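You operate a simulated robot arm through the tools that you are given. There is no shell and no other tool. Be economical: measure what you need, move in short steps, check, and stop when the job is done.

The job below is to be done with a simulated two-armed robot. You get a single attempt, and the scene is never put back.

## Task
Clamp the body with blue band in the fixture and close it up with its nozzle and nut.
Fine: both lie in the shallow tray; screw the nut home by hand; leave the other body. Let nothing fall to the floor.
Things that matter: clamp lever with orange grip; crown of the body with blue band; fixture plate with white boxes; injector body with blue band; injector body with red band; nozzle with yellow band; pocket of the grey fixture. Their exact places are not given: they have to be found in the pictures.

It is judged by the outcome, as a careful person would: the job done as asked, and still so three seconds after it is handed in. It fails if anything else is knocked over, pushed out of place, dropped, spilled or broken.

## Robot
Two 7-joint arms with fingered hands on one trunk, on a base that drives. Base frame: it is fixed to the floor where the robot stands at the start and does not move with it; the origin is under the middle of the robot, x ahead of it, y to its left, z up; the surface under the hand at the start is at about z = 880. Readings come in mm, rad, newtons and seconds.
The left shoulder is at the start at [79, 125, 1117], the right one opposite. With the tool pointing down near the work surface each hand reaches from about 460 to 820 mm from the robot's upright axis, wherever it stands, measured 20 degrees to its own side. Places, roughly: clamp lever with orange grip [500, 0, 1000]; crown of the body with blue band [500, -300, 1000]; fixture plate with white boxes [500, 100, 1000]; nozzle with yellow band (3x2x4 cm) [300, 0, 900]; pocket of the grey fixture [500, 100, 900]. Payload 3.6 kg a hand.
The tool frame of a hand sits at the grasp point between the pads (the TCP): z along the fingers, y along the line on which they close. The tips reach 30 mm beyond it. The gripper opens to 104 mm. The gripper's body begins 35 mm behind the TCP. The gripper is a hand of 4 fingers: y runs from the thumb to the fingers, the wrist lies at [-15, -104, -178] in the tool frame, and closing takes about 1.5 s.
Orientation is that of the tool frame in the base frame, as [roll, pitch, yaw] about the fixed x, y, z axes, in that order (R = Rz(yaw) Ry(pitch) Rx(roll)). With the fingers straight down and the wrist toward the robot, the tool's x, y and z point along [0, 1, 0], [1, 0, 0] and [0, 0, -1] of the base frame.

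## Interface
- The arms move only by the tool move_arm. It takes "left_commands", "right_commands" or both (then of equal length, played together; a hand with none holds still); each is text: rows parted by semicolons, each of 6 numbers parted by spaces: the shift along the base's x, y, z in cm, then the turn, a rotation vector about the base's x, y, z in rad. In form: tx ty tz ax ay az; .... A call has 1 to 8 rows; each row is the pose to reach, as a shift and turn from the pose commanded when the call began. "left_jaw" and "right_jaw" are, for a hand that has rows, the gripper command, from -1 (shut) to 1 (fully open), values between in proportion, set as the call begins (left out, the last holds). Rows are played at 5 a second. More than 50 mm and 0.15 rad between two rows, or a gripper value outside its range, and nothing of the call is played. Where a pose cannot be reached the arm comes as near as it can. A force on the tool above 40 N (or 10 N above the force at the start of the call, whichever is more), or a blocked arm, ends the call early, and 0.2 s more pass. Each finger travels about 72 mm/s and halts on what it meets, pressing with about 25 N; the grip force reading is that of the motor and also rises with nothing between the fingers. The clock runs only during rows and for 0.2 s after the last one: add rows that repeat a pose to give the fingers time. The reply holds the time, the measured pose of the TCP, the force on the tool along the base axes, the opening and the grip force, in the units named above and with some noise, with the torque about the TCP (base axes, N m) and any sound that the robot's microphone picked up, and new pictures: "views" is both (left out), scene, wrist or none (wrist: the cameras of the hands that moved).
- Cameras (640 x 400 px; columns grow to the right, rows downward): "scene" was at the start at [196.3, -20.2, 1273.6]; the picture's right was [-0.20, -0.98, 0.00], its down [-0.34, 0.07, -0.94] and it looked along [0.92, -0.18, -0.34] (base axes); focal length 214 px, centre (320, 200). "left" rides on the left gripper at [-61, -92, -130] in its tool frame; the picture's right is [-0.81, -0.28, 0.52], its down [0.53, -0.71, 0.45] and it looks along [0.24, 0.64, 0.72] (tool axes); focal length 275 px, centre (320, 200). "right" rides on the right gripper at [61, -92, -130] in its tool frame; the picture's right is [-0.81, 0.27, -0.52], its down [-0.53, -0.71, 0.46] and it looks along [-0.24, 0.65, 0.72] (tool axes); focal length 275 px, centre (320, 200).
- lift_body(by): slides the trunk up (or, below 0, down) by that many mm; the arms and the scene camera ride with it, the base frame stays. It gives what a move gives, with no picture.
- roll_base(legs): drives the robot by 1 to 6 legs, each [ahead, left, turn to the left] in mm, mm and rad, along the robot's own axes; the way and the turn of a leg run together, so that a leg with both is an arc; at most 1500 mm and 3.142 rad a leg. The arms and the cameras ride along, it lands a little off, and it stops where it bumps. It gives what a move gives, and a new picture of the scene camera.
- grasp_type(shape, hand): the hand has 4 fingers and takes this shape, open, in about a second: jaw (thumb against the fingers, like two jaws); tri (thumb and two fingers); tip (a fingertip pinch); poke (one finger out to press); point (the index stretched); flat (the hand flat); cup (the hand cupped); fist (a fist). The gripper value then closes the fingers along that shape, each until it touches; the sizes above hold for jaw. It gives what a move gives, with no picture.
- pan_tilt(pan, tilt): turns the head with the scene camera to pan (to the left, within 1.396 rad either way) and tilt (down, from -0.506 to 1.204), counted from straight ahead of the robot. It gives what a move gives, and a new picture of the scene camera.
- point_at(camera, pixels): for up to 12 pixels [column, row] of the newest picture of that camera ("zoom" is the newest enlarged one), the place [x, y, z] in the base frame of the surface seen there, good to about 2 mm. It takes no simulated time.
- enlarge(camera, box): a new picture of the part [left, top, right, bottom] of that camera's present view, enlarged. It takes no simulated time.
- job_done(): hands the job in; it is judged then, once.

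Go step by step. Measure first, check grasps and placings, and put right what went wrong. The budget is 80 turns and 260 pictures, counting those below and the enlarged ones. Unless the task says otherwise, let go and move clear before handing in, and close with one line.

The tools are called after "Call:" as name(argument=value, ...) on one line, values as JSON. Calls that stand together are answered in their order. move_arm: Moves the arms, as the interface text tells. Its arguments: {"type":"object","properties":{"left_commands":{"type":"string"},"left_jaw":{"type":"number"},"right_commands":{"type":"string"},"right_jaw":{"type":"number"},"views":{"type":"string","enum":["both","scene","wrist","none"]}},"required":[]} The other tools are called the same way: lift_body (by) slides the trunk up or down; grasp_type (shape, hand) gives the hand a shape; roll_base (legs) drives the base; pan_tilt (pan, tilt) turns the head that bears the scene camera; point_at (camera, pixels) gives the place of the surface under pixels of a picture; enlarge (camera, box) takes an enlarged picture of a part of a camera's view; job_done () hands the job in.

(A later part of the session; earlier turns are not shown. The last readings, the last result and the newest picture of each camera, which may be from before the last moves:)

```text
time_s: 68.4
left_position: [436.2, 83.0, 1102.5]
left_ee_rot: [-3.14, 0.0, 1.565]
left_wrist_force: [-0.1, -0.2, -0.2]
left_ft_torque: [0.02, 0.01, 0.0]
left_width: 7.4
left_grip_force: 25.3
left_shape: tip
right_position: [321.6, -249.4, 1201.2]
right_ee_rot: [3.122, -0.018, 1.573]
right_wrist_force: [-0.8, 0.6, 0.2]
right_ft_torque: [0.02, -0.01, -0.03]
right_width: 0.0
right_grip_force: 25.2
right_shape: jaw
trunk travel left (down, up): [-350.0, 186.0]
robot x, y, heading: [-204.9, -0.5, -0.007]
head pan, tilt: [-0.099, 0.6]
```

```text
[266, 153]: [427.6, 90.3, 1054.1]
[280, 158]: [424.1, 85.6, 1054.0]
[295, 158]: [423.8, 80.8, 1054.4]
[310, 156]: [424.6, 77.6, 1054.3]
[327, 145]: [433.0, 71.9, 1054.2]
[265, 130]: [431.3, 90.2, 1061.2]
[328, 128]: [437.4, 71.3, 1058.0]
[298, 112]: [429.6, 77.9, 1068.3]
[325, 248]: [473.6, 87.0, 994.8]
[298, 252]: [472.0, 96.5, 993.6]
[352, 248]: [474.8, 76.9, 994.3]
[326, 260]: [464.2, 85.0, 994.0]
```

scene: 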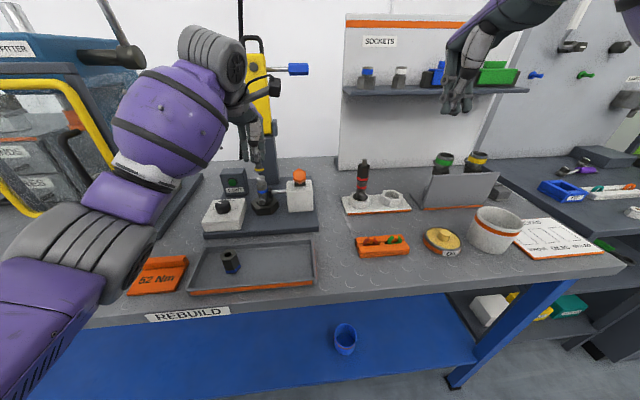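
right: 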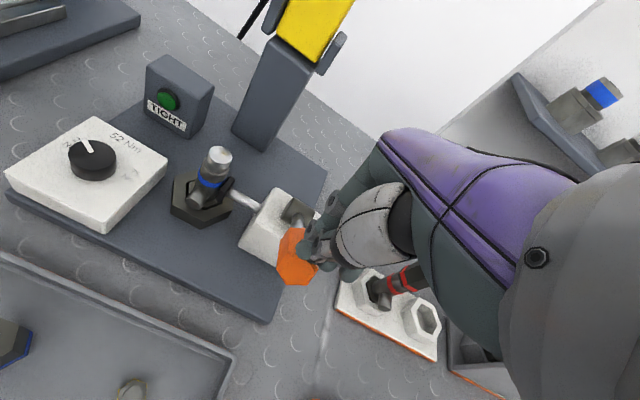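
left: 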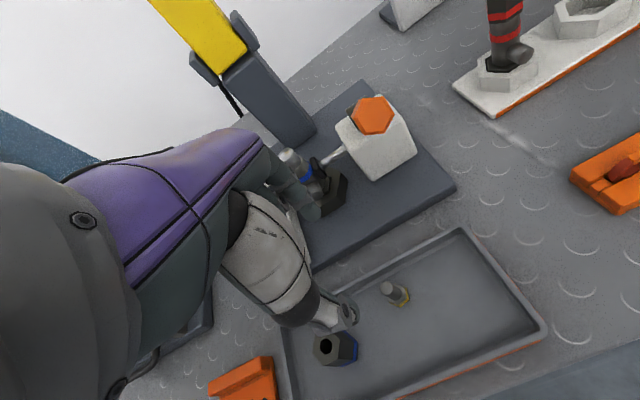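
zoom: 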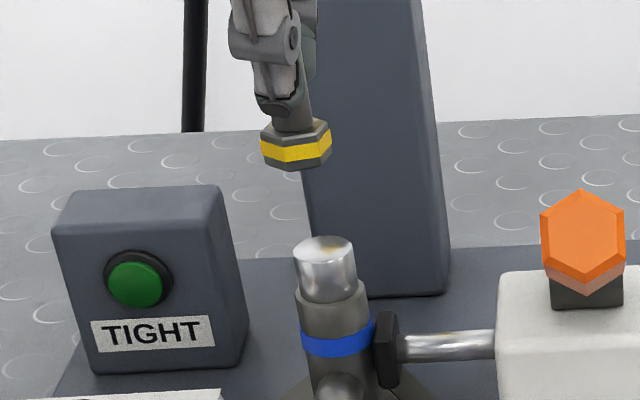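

Same-camera offset: flange centre (434,81) to crown (473.8,86.9). Moving over it and lowering to ~8 mm above.

Call:
move_arm(left_commands="3.98 0.59 0 0 0 0;3.98 0.59 -3 0 0 0;3.98 0.59 -4.5 0 0 0;3.98 0.59 -4.5 0 0 0", views="none")

Call:
enlarge(camera="scene", box=[245, 160, 285, 200])

Call:
point_at(camera="zoom", pixels=[[232, 135], [255, 150], [280, 150], [305, 145], [240, 115], [310, 110], [275, 190], [240, 205], [320, 200], [275, 215], [285, 180]])

Call:
enlarge(camera="left", box=[300, 220, 380, 290])

```text
time_s: 69.4
left_position: [475.7, 88.9, 1057.8]
left_ee_rot: [-3.14, 0.002, 1.565]
left_wrist_force: [-0.4, 0.9, -0.9]
left_ft_torque: [0.02, 0.0, -0.03]
left_width: 7.4
left_grip_force: 25.1
left_shape: tip
right_position: [323.1, -251.1, 1201.4]
right_ee_rot: [3.123, -0.019, 1.573]
right_wrist_force: [0.2, 0.3, 0.3]
right_ft_torque: [-0.02, -0.02, -0.01]
right_width: 0.2
right_grip_force: 25.6
right_shape: jaw
trunk travel left (down, up): [-350.0, 186.0]
robot x, y, heading: [-206.8, -0.1, -0.004]
head pan, tilt: [-0.099, 0.6]
```

```text
10.00 times, centred on (265, 180) of scene
```

zoom: 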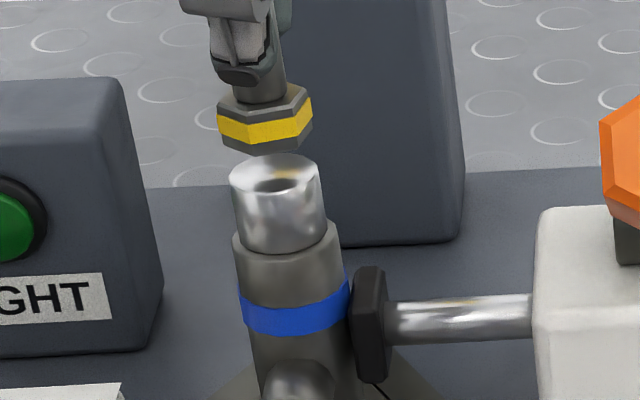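

```text
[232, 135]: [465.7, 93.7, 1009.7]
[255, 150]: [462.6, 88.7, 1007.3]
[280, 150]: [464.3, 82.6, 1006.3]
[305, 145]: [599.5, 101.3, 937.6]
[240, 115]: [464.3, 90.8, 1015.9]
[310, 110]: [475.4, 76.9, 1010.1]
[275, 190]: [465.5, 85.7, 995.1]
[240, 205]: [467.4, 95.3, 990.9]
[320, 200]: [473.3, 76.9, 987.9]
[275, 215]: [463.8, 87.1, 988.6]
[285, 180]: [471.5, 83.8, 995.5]
```

```text
5.71 times, centred on (340, 255) of left
```

zoom: 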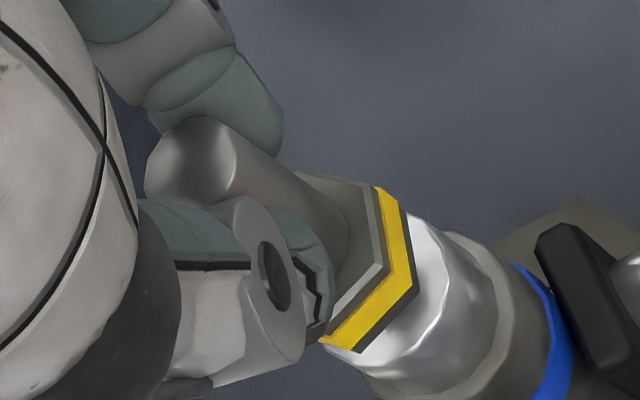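

Nearly centred; trimming (+0.7,-0.8) mm and lowering to contact.

Call:
move_arm(left_commands="0.07 -0.08 -0.4 0 0 0;0.07 -0.08 -0.7 0 0 0;0.07 -0.08 -0.85 0 0 0;0.07 -0.08 -0.95 0 0 0;0.07 -0.08 -0.95 0 0 0", views="none")

Call:
enlarge(camera="scene", box=[250, 160, 280, 190])

Call:
enlarge(camera="left", box=[300, 220, 380, 290])

```text
time_s: 70.6
left_position: [477.2, 87.9, 1047.2]
left_ee_rot: [3.141, 0.002, 1.565]
left_wrist_force: [0.0, -0.3, -0.9]
left_ft_torque: [0.0, 0.02, 0.02]
left_width: 7.3
left_grip_force: 25.1
left_shape: tip
right_position: [322.2, -251.0, 1200.6]
right_ee_rot: [3.122, -0.017, 1.571]
right_wrist_force: [-0.4, 0.5, 0.6]
right_ft_torque: [0.0, -0.02, -0.01]
right_width: 0.0
right_grip_force: 24.9
right_shape: jaw
trunk travel left (down, up): [-350.0, 186.0]
robot x, y, heading: [-210.2, -1.0, -0.005]
head pan, tilt: [-0.099, 0.6]
```

```text
13.33 times, centred on (265, 175) of scene
```

zoom: 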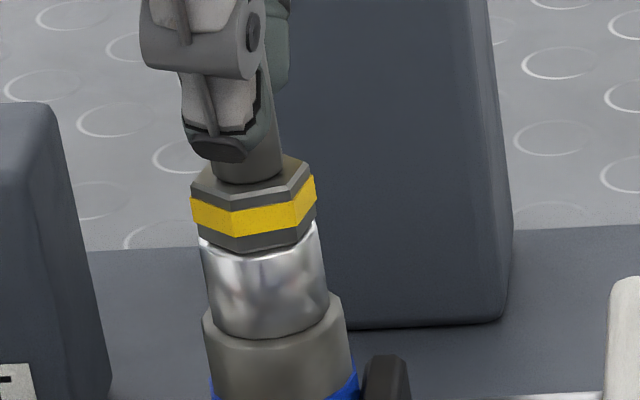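

```text
5.71 times, centred on (340, 255) of left
```

zoom: 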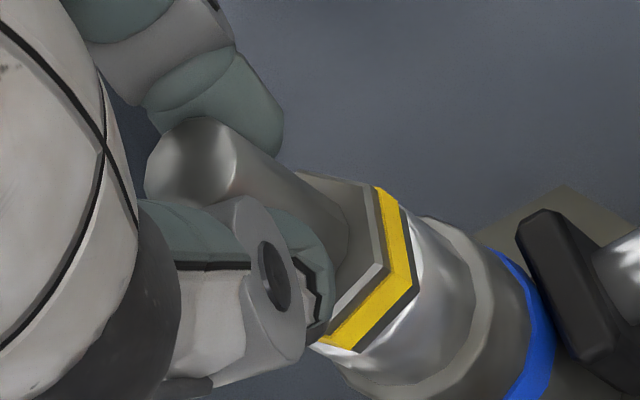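

Centred but not yet pressing. Lowering a little further.

Call:
move_arm(left_commands="0 0 -0.1 0 0 0;0 0 -0.2 0 0 0;0 0 -0.3 0 0 0;0 0 -0.3 0 0 0", views="none")

Call:
enlarge(camera="scene", box=[250, 160, 280, 190])

```text
time_s: 71.6
left_position: [476.5, 88.4, 1047.7]
left_ee_rot: [3.139, 0.004, 1.566]
left_wrist_force: [0.5, 0.3, 7.6]
left_ft_torque: [0.0, -0.05, 0.02]
left_width: 7.3
left_grip_force: 25.3
left_shape: tip
right_position: [320.7, -250.0, 1202.1]
right_ee_rot: [3.123, -0.017, 1.573]
right_wrist_force: [-0.6, 0.0, 0.0]
right_ft_torque: [-0.01, -0.02, -0.04]
right_width: 0.0
right_grip_force: 25.0
right_shape: jaw
trunk travel left (down, up): [-350.0, 186.0]
robot x, y, heading: [-207.5, -0.5, -0.008]
head pan, tilt: [-0.099, 0.6]
```

```text
13.33 times, centred on (265, 175) of scene
5 turns are left
```

zoom: 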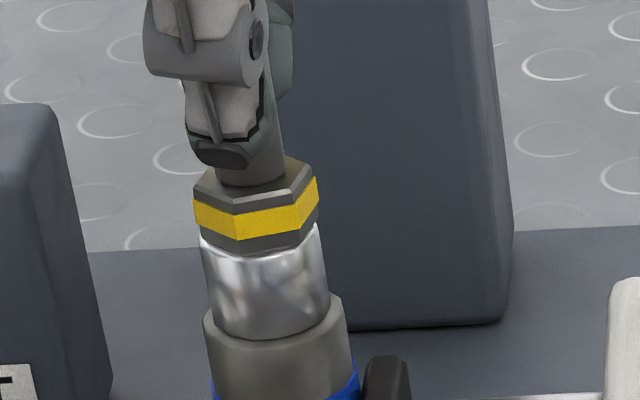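

The nozzle is seated and centred (7.6 N). With few turns left I'll chain the steps: release, switch to jaw, pick the nut, and bring it above the nozzle.

Call:
enlarge(camera="scene", box=[205, 240, 255, 280])

Call:
point_at(camera="scene", pixels=[[232, 250], [224, 254], [236, 252], [238, 257], [227, 259], [232, 260], [232, 270], [238, 262]])

Call:
move_arm(left_commands="0 0 0 0 0 0;0 0 0 0 0 0;0 0 0 0 0 0;0 0 0 0 0 0;0 0 2 0 0 0;0 0 5 0 0 0;0 0 9.5 0 0 0;0 0 9.5 0 0 0", left_jaw=-0.2, views="none")

Call:
enlarge(camera="scene", box=[245, 150, 285, 200])

Call:
grasp_type(hand="left", shape="jaw")

Call:
move_arm(left_commands="-3.73 1.01 0 0 0 0;-7.46 2.02 0 0 0 0;-11.2 3.03 0 0 0 0;-14.9 4.04 0 0 0 0;-18.66 5.04 0 0 0 0;-18.66 5.04 -4 0 0 0;-18.66 5.04 -8 0 0 0;-18.66 5.04 -12 0 0 0", left_jaw=0.1, views="none")

Call:
move_arm(left_commands="0 0 -4 0 0 0;0 0 -7 0 0 0;0 0 -9.2 0 0 0;0 0 -9.2 0 0 0", views="wrist")

Call:
move_arm(left_commands="0 0 0 0 0 0;0 0 0 0 0 0;0 0 0 0 0 0;0 0 0 0 0 0;0 0 0 0 0 0;0 0 0 0 0 0", left_jaw=-1, views="none")

Call:
move_arm(left_commands="0 0 2 0 0 0;0 0 6 0 0 0;0 0 10 0 0 0;0 0 14.5 0 0 0;0 0 19 0 0 0", views="none")

Call:
move_arm(left_commands="3.69 -1.01 0 0 0 0;7.38 -2.02 0 0 0 0;11.07 -3.03 0 0 0 0;14.76 -4.04 0 0 0 0;18.45 -5.05 0 0 0 0;18.45 -5.05 -2.6 0 0 0;18.45 -5.05 -2.6 0 0 0", views="both")

Call:
enlarge(camera="scene", box=[240, 140, 290, 190])

Call:
enlarge(camera="left", box=[290, 220, 390, 310])

```text
10.00 times, centred on (230, 260) of scene
```

zoom: 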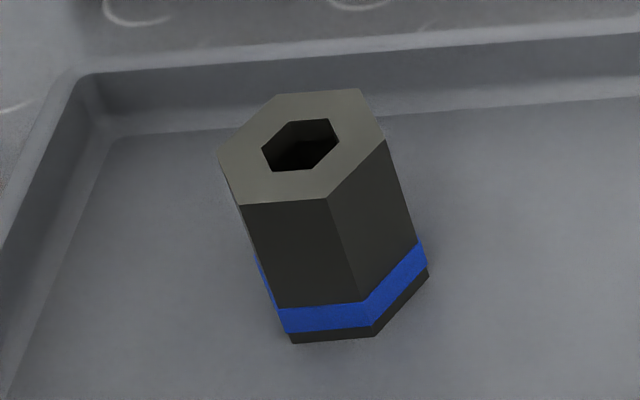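

```text
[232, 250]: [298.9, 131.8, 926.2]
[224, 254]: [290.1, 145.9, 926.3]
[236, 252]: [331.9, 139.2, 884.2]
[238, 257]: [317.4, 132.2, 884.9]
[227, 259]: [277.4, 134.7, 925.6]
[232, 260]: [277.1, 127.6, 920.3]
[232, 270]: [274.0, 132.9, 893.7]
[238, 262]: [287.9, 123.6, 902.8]
```

```text
time_s: 73.4
left_position: [476.1, 88.3, 1138.6]
left_ee_rot: [-3.139, 0.002, 1.567]
left_wrist_force: [-0.5, 0.6, -0.7]
left_ft_torque: [-0.01, 0.03, 0.0]
left_width: 41.1
left_grip_force: 0.0
left_shape: tip
right_position: [323.8, -250.2, 1200.4]
right_ee_rot: [3.123, -0.017, 1.571]
right_wrist_force: [0.7, 0.0, 0.3]
right_ft_torque: [0.01, 0.02, 0.02]
right_width: 0.0
right_grip_force: 24.7
right_shape: jaw
trunk travel left (down, up): [-350.0, 186.0]
robot x, y, heading: [-206.2, 4.3, -0.008]
head pan, tilt: [-0.099, 0.6]
```

```text
8.00 times, centred on (265, 175) of scene
```

zoom: 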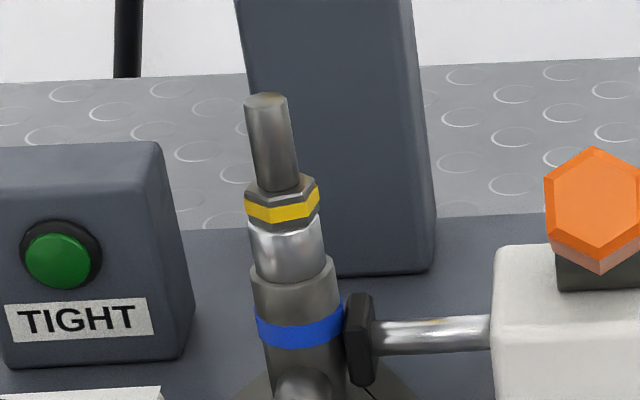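

```text
time_s: 74.3
left_position: [477.1, 89.3, 1139.5]
left_ee_rot: [-3.141, 0.0, 1.564]
left_wrist_force: [0.6, 0.5, -0.5]
left_ft_torque: [-0.01, 0.01, 0.02]
left_width: 103.5
left_grip_force: 0.1
left_shape: jaw
right_position: [323.0, -250.2, 1201.8]
right_ee_rot: [3.122, -0.018, 1.572]
right_wrist_force: [0.0, 0.3, 0.9]
right_ft_torque: [0.01, -0.01, -0.01]
right_width: 0.0
right_grip_force: 25.3
right_shape: jaw
trunk travel left (down, up): [-350.0, 186.0]
robot x, y, heading: [-208.7, -1.5, -0.003]
head pan, tilt: [-0.099, 0.6]
```

```text
time_s: 76.1
left_position: [289.0, 138.2, 1021.1]
left_ee_rot: [-3.14, 0.002, 1.567]
left_wrist_force: [-0.4, 0.7, 0.4]
left_ft_torque: [-0.02, 0.0, -0.01]
left_width: 57.3
left_grip_force: 0.0
left_shape: jaw
right_position: [323.4, -249.9, 1202.0]
right_ee_rot: [3.124, -0.017, 1.572]
right_wrist_force: [-0.4, -0.3, 0.4]
right_ft_torque: [0.02, -0.03, 0.01]
right_width: 0.1
right_grip_force: 25.0
right_shape: jaw
trunk travel left (down, up): [-350.0, 186.0]
robot x, y, heading: [-207.5, 4.4, -0.003]
head pan, tilt: [-0.099, 0.6]
```

```text
time_s: 77.1
left_position: [288.1, 138.2, 928.7]
left_ee_rot: [-3.141, 0.0, 1.566]
left_wrist_force: [0.6, 0.2, 0.1]
left_ft_torque: [0.02, 0.01, 0.0]
left_width: 57.4
left_grip_force: 0.1
left_shape: jaw
right_position: [322.5, -251.0, 1201.2]
right_ee_rot: [3.124, -0.018, 1.571]
right_wrist_force: [0.1, -0.2, 0.1]
right_ft_torque: [0.03, 0.0, 0.02]
right_width: 0.0
right_grip_force: 25.3
right_shape: jaw
trunk travel left (down, up): [-350.0, 186.0]
robot x, y, heading: [-209.0, 3.6, -0.003]
head pan, tilt: [-0.099, 0.6]
```

left: 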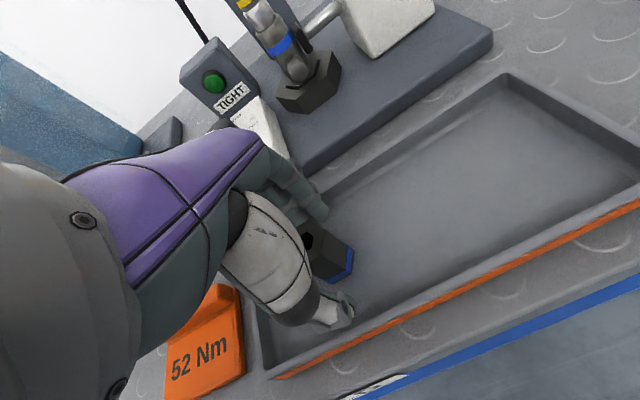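

```text
time_s: 78.5
left_position: [289.0, 137.1, 928.4]
left_ee_rot: [-3.141, 0.0, 1.565]
left_wrist_force: [-0.7, 0.3, -0.9]
left_ft_torque: [-0.04, -0.01, 0.01]
left_width: 26.9
left_grip_force: 24.8
left_shape: jaw
right_position: [323.2, -250.1, 1201.1]
right_ee_rot: [3.122, -0.017, 1.57]
right_wrist_force: [0.0, -0.2, -0.3]
right_ft_torque: [-0.01, 0.02, 0.0]
right_width: 0.0
right_grip_force: 24.5
right_shape: jaw
trunk travel left (down, up): [-350.0, 186.0]
robot x, y, heading: [-208.2, -1.4, -0.002]
head pan, tilt: [-0.099, 0.6]
```

```text
time_s: 79.7
left_position: [289.8, 140.5, 1116.9]
left_ee_rot: [-3.14, 0.0, 1.566]
left_wrist_force: [0.0, 0.1, 0.3]
left_ft_torque: [0.01, 0.02, -0.02]
left_width: 26.6
left_grip_force: 25.1
left_shape: jaw
right_position: [322.4, -250.6, 1202.0]
right_ee_rot: [3.123, -0.017, 1.572]
right_wrist_force: [0.1, -0.3, 0.2]
right_ft_torque: [0.01, -0.01, -0.01]
right_width: 0.0
right_grip_force: 25.7
right_shape: jaw
trunk travel left (down, up): [-350.0, 186.0]
robot x, y, heading: [-205.5, 0.0, -0.005]
head pan, tilt: [-0.099, 0.6]
```

```text
time_s: 81.3
left_position: [475.2, 87.9, 1093.9]
left_ee_rot: [3.141, -0.001, 1.566]
left_wrist_force: [-0.2, 0.6, 0.5]
left_ft_torque: [-0.03, 0.0, 0.01]
left_width: 26.6
left_grip_force: 25.1
left_shape: jaw
right_position: [321.7, -250.5, 1201.6]
right_ee_rot: [3.123, -0.017, 1.572]
right_wrist_force: [-0.2, 0.3, 0.0]
right_ft_torque: [0.0, 0.0, -0.01]
right_width: 0.0
right_grip_force: 25.1
right_shape: jaw
trunk travel left (down, up): [-350.0, 186.0]
robot x, y, heading: [-205.3, -0.2, -0.006]
head pan, tilt: [-0.099, 0.6]
```

scene: 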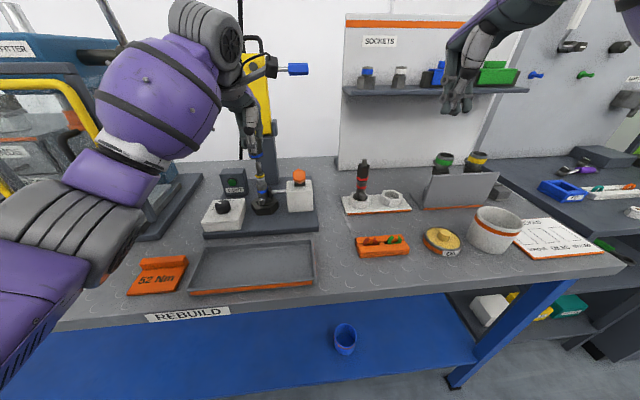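
left: 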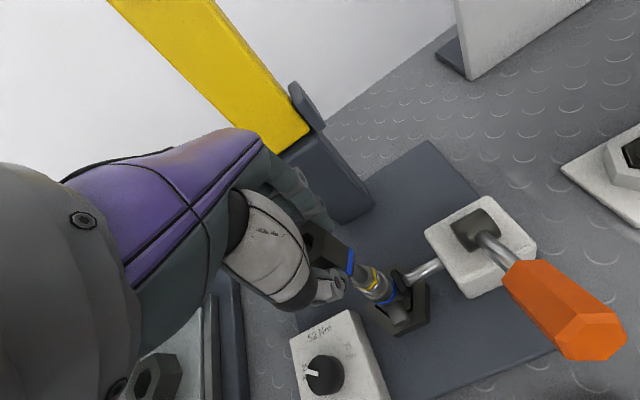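

```text
8.00 times, centred on (265, 165) of scene
```

zoom: 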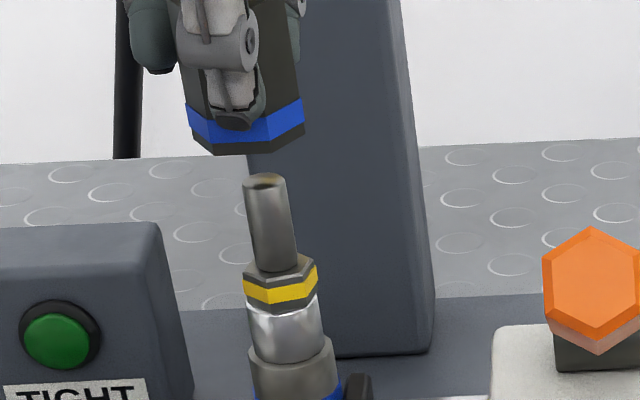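

```text
4.44 times, centred on (340, 265) of left
4 turns are left
```

zoom: 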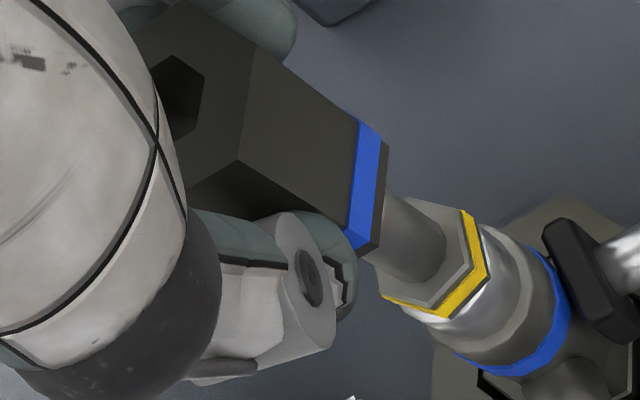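

The nozzle stands centred on the crown and the nut is held above it. In the scene zoom the nut sits ~3 mm too far +y (245 vs 256 px); trimming that, lowering to just above the stem tip and measuring.

Call:
point_at(camera="zoom", pixels=[[362, 200], [350, 238], [373, 145], [300, 110], [300, 205], [225, 70], [215, 150], [400, 299], [443, 313], [482, 265], [425, 208], [408, 235]])

Call:
move_arm(left_commands="0 -0.29 0 0 0 0;0 -0.29 -0.7 0 0 0;0 -0.29 -0.7 0 0 0", views="none")

Call:
enlarge(camera="left", box=[290, 220, 390, 310])

Call:
point_at(camera="zoom", pixels=[[362, 200], [350, 238], [373, 145], [300, 110], [300, 205], [225, 70], [215, 150], [395, 280], [430, 300], [465, 255], [420, 200], [400, 230]])

Call:
enlarge(camera="scene", box=[240, 140, 290, 190])

Call:
point_at(camera="zoom", pixels=[[232, 148], [255, 152], [280, 148], [205, 138], [310, 132], [268, 215], [258, 215], [282, 215], [255, 292], [280, 298], [303, 292], [297, 60]])

```text
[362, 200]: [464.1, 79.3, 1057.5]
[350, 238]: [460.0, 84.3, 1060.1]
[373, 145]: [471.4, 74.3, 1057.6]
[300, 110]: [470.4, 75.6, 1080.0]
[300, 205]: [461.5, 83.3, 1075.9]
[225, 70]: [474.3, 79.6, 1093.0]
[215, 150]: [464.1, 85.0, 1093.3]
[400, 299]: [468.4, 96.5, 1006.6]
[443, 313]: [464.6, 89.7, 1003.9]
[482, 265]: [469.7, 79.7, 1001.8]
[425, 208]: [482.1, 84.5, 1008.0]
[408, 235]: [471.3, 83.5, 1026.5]
```

```text
time_s: 82.1
left_position: [474.4, 85.6, 1085.3]
left_ee_rot: [3.141, 0.0, 1.566]
left_wrist_force: [1.0, -0.5, -0.5]
left_ft_torque: [0.01, 0.02, 0.0]
left_width: 26.4
left_grip_force: 24.5
left_shape: jaw
right_position: [322.5, -250.5, 1202.6]
right_ee_rot: [3.123, -0.018, 1.572]
right_wrist_force: [0.2, 0.2, 1.4]
right_ft_torque: [0.01, 0.0, 0.01]
right_width: 0.0
right_grip_force: 25.1
right_shape: jaw
trunk travel left (down, up): [-350.0, 186.0]
robot x, y, heading: [-205.2, -1.1, -0.005]
head pan, tilt: [-0.099, 0.6]
```

```text
4.44 times, centred on (340, 265) of left
```

zoom: 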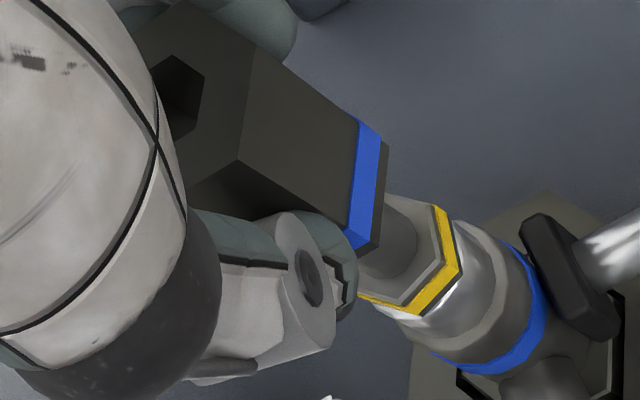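

```text
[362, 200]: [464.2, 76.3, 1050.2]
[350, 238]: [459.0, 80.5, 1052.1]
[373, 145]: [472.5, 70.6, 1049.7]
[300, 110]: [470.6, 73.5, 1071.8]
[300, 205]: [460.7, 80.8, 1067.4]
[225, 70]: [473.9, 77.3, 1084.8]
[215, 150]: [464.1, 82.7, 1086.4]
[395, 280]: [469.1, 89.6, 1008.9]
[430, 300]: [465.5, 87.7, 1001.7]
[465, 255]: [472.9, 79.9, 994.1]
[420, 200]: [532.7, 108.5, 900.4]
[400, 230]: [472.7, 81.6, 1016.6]
```

```text
8.00 times, centred on (265, 165) of scene
```

zoom: 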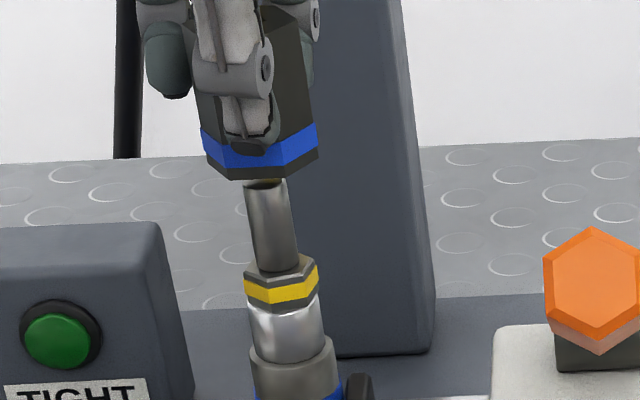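

```text
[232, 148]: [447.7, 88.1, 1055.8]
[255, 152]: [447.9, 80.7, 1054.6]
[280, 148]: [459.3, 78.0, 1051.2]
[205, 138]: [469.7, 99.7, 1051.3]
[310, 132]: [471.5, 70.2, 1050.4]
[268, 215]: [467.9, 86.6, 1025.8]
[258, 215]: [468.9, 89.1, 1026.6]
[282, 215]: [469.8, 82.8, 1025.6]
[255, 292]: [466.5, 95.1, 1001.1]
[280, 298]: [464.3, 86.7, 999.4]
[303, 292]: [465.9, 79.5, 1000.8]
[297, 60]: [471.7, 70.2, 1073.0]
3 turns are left
```

The nut is now aligned within ~0.7 mm of the stem. Trimming, lowering over the nozzle, and making the first clockwise strokes with 60° re-grips.

Call:
move_arm(left_commands="0.06 0.05 0 0 0 0;0.06 0.05 -1.2 0 0 0;0.06 0.05 -2.2 0 0 0;0.06 0.05 -3.1 0 0 0;0.06 0.05 -3.8 0 0 0;0.06 0.05 -4.4 0 0 0;0.06 0.05 -4.9 0 0 0;0.06 0.05 -4.9 0 0 0", views="none")

Call:
enlarge(camera="scene", box=[245, 150, 285, 200])

Call:
move_arm(left_commands="0 0 -0.05 0 0 -0.13;0 0 -0.1 0 0 -0.26;0 0 -0.1 0 0 -0.39;0 0 -0.1 0 0 -0.525;0 0 -0.1 0 0 -0.525", views="none")

Call:
move_arm(left_commands="0 0 0 0 0 0;0 0 0 0 0 0.15;0 0 0 0 0 0.3;0 0 0 0 0 0.45;0 0 0 0 0 0.6;0 0 0 0 0 0.75;0 0 0 0 0 0.9;0 0 0 0 0 1.047", left_jaw=-0.25, views="none")

Call:
enlarge(camera="scene", box=[245, 150, 285, 200])

Call:
move_arm(left_commands="0 0 0 0 0 0;0 0 0 0 0 -0.15;0 0 -0.02 0 0 -0.3;0 0 -0.04 0 0 -0.45;0 0 -0.06 0 0 -0.6;0 0 -0.08 0 0 -0.75;0 0 -0.1 0 0 -0.9;0 0 -0.1 0 0 -1.047", left_jaw=-1, views="none")

Call:
move_arm(left_commands="0 0 0 0 0 0;0 0 0 0 0 0.15;0 0 0 0 0 0.3;0 0 0 0 0 0.45;0 0 0 0 0 0.6;0 0 0 0 0 0.75;0 0 0 0 0 0.9;0 0 0 0 0 1.047", left_jaw=-0.25, views="none")

Call:
move_arm(left_commands="0 0 0 0 0 0;0 0 0 0 0 -0.15;0 0 -0.02 0 0 -0.3;0 0 -0.04 0 0 -0.45;0 0 -0.06 0 0 -0.6;0 0 -0.08 0 0 -0.75;0 0 -0.1 0 0 -0.9;0 0 -0.1 0 0 -1.047", left_jaw=-1, views="none")

Call:
enlarge(camera="scene", box=[245, 150, 285, 200])

Call:
move_arm(left_commands="0 0 0 0 0 0;0 0 0 0 0 0.15;0 0 0 0 0 0.3;0 0 0 0 0 0.45;0 0 0 0 0 0.6;0 0 0 0 0 0.75;0 0 0 0 0 0.9;0 0 0 0 0 1.047", left_jaw=-0.25, views="none")

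Call:
move_arm(left_commands="0 0 0 0 0 0;0 0 0 0 0 -0.15;0 0 -0.02 0 0 -0.3;0 0 -0.04 0 0 -0.45;0 0 -0.06 0 0 -0.6;0 0 -0.08 0 0 -0.75;0 0 -0.1 0 0 -0.9;0 0 -0.1 0 0 -1.047", left_jaw=-1, views="none")

Call:
enlarge(camera="scene", box=[245, 150, 285, 200])

Call:
enlarge(camera="left", box=[290, 200, 410, 300])

```text
time_s: 83.9
left_position: [476.2, 86.6, 1037.7]
left_ee_rot: [3.14, 0.002, 1.566]
left_wrist_force: [0.1, -0.7, 3.6]
left_ft_torque: [-0.01, -0.03, 0.0]
left_width: 27.0
left_grip_force: 24.7
left_shape: jaw
right_position: [323.1, -250.7, 1201.2]
right_ee_rot: [3.123, -0.017, 1.57]
right_wrist_force: [0.4, -0.2, 0.2]
right_ft_torque: [0.0, -0.01, -0.02]
right_width: 0.0
right_grip_force: 24.8
right_shape: jaw
trunk travel left (down, up): [-350.0, 186.0]
robot x, y, heading: [-209.2, 1.0, -0.005]
head pan, tilt: [-0.099, 0.6]
```

```text
8.00 times, centred on (265, 175) of scene
```

zoom: 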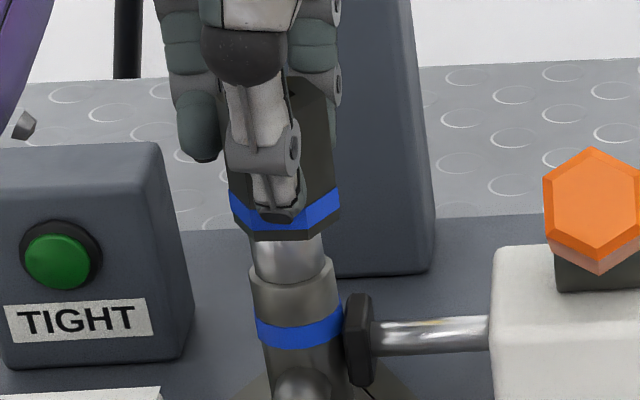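

```text
time_s: 85.1
left_position: [476.7, 86.9, 1034.5]
left_ee_rot: [3.141, 0.001, 1.041]
left_wrist_force: [-0.1, -0.3, -0.5]
left_ft_torque: [0.0, -0.02, -0.01]
left_width: 26.8
left_grip_force: 25.0
left_shape: jaw
right_position: [323.6, -250.7, 1201.2]
right_ee_rot: [3.123, -0.018, 1.573]
right_wrist_force: [0.4, 0.0, 0.3]
right_ft_torque: [0.02, -0.04, 0.01]
right_width: 0.0
right_grip_force: 25.1
right_shape: jaw
trunk travel left (down, up): [-350.0, 186.0]
robot x, y, heading: [-212.1, -0.1, -0.004]
head pan, tilt: [-0.099, 0.6]
```

```text
time_s: 86.9
left_position: [475.6, 86.0, 1035.8]
left_ee_rot: [-3.141, 0.001, 2.092]
left_wrist_force: [0.3, -0.1, 0.2]
left_ft_torque: [-0.02, 0.03, -0.03]
left_width: 38.9
left_grip_force: 0.0
left_shape: jaw
right_position: [322.4, -250.4, 1202.1]
right_ee_rot: [3.123, -0.018, 1.573]
right_wrist_force: [0.0, 1.1, -0.1]
right_ft_torque: [0.01, 0.02, 0.02]
right_width: 0.0
right_grip_force: 25.2
right_shape: jaw
trunk travel left (down, up): [-350.0, 186.0]
robot x, y, heading: [-206.0, -1.8, -0.002]
head pan, tilt: [-0.099, 0.6]
```

```text
8.00 times, centred on (265, 175) of scene
```

zoom: 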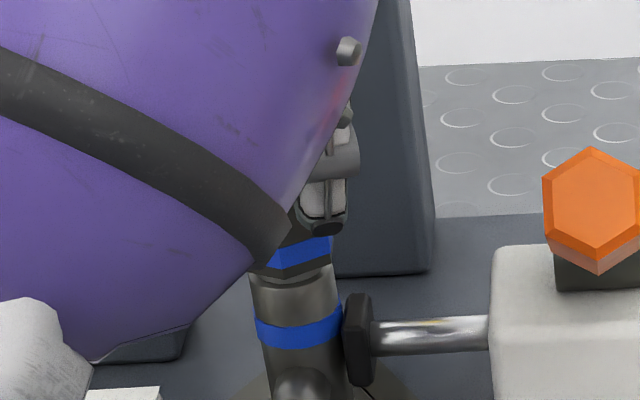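

```text
time_s: 88.7
left_position: [475.1, 87.2, 1034.1]
left_ee_rot: [3.14, -0.001, 1.04]
left_wrist_force: [-9.6, 8.6, 0.4]
left_ft_torque: [0.2, 0.26, 0.03]
left_width: 25.6
left_grip_force: 25.2
left_shape: jaw
right_position: [322.5, -248.4, 1201.7]
right_ee_rot: [3.122, -0.017, 1.571]
right_wrist_force: [0.3, 0.0, 0.1]
right_ft_torque: [0.02, -0.02, -0.02]
right_width: 0.0
right_grip_force: 25.0
right_shape: jaw
trunk travel left (down, up): [-350.0, 186.0]
robot x, y, heading: [-210.7, 0.4, -0.005]
head pan, tilt: [-0.099, 0.6]
```

```text
time_s: 90.5
left_position: [475.7, 85.2, 1034.0]
left_ee_rot: [-3.14, 0.001, 2.091]
left_wrist_force: [1.3, -0.8, 0.4]
left_ft_torque: [0.0, -0.02, -0.02]
left_width: 38.8
left_grip_force: 0.0
left_shape: jaw
right_position: [323.0, -250.3, 1201.5]
right_ee_rot: [3.123, -0.018, 1.571]
right_wrist_force: [-0.2, 0.7, 1.2]
right_ft_torque: [0.01, 0.03, 0.01]
right_width: 0.0
right_grip_force: 24.9
right_shape: jaw
trunk travel left (down, up): [-350.0, 186.0]
robot x, y, heading: [-210.5, -0.2, -0.005]
head pan, tilt: [-0.099, 0.6]
```

```text
time_s: 92.3
left_position: [475.0, 87.5, 1033.4]
left_ee_rot: [3.141, 0.0, 1.041]
left_wrist_force: [-10.0, 9.1, 0.0]
left_ft_torque: [0.19, 0.33, 0.06]
left_width: 24.4
left_grip_force: 25.5
left_shape: jaw
right_position: [321.6, -248.3, 1202.5]
right_ee_rot: [3.122, -0.017, 1.572]
right_wrist_force: [0.8, 0.1, -0.5]
right_ft_torque: [0.0, 0.03, 0.0]
right_width: 0.0
right_grip_force: 25.0
right_shape: jaw
trunk travel left (down, up): [-350.0, 186.0]
robot x, y, heading: [-206.4, -1.1, -0.005]
head pan, tilt: [-0.099, 0.6]
```

```text
8.00 times, centred on (265, 175) of scene
```

zoom: 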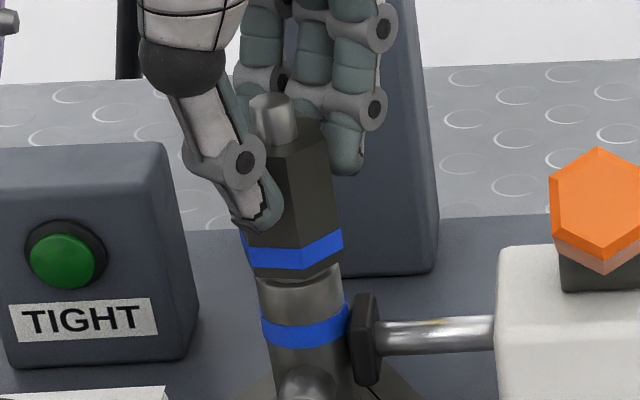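

```text
time_s: 94.1
left_position: [474.8, 84.9, 1034.0]
left_ee_rot: [-3.14, 0.002, 2.091]
left_wrist_force: [-0.4, 0.1, -0.8]
left_ft_torque: [0.02, -0.03, 0.0]
left_width: 38.6
left_grip_force: 0.1
left_shape: jaw
right_position: [323.4, -250.4, 1201.1]
right_ee_rot: [3.122, -0.017, 1.57]
right_wrist_force: [-0.5, 0.5, 0.6]
right_ft_torque: [-0.02, -0.03, 0.01]
right_width: 0.0
right_grip_force: 25.4
right_shape: jaw
trunk travel left (down, up): [-350.0, 186.0]
robot x, y, heading: [-206.5, 1.6, -0.002]
head pan, tilt: [-0.099, 0.6]
```

```text
time_s: 95.9
left_position: [473.8, 87.0, 1033.1]
left_ee_rot: [-3.141, 0.001, 1.041]
left_wrist_force: [-10.2, 9.2, 0.2]
left_ft_torque: [0.25, 0.31, 0.03]
left_width: 24.5
left_grip_force: 25.1
left_shape: jaw
right_position: [321.5, -249.1, 1200.6]
right_ee_rot: [3.122, -0.017, 1.573]
right_wrist_force: [-0.3, -0.8, -0.1]
right_ft_torque: [0.03, 0.0, 0.0]
right_width: 0.0
right_grip_force: 24.9
right_shape: jaw
trunk travel left (down, up): [-350.0, 186.0]
robot x, y, heading: [-205.0, -1.4, -0.002]
head pan, tilt: [-0.099, 0.6]
```

```text
8.00 times, centred on (265, 175) of scene
```

zoom: 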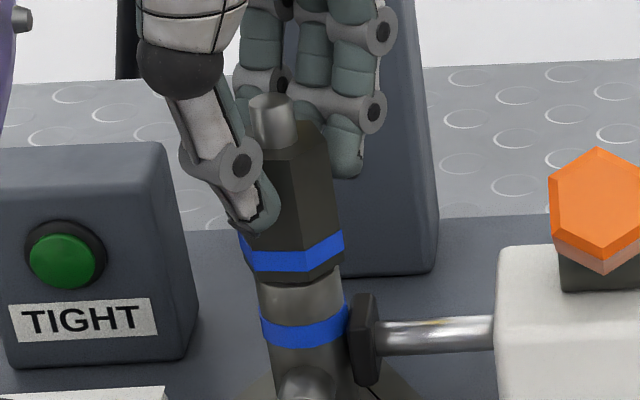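

```text
4.00 times, centred on (350, 250) of left
2 turns are left
```

zoom: 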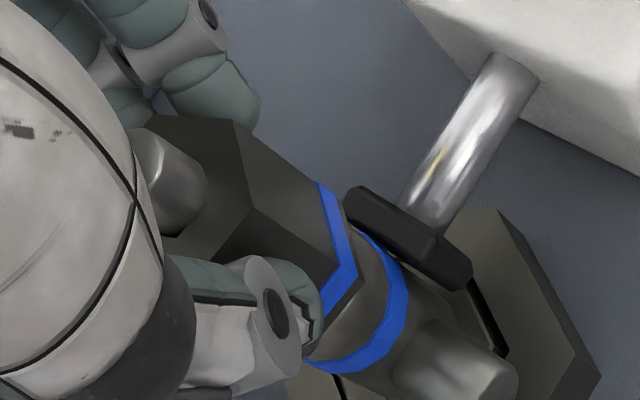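

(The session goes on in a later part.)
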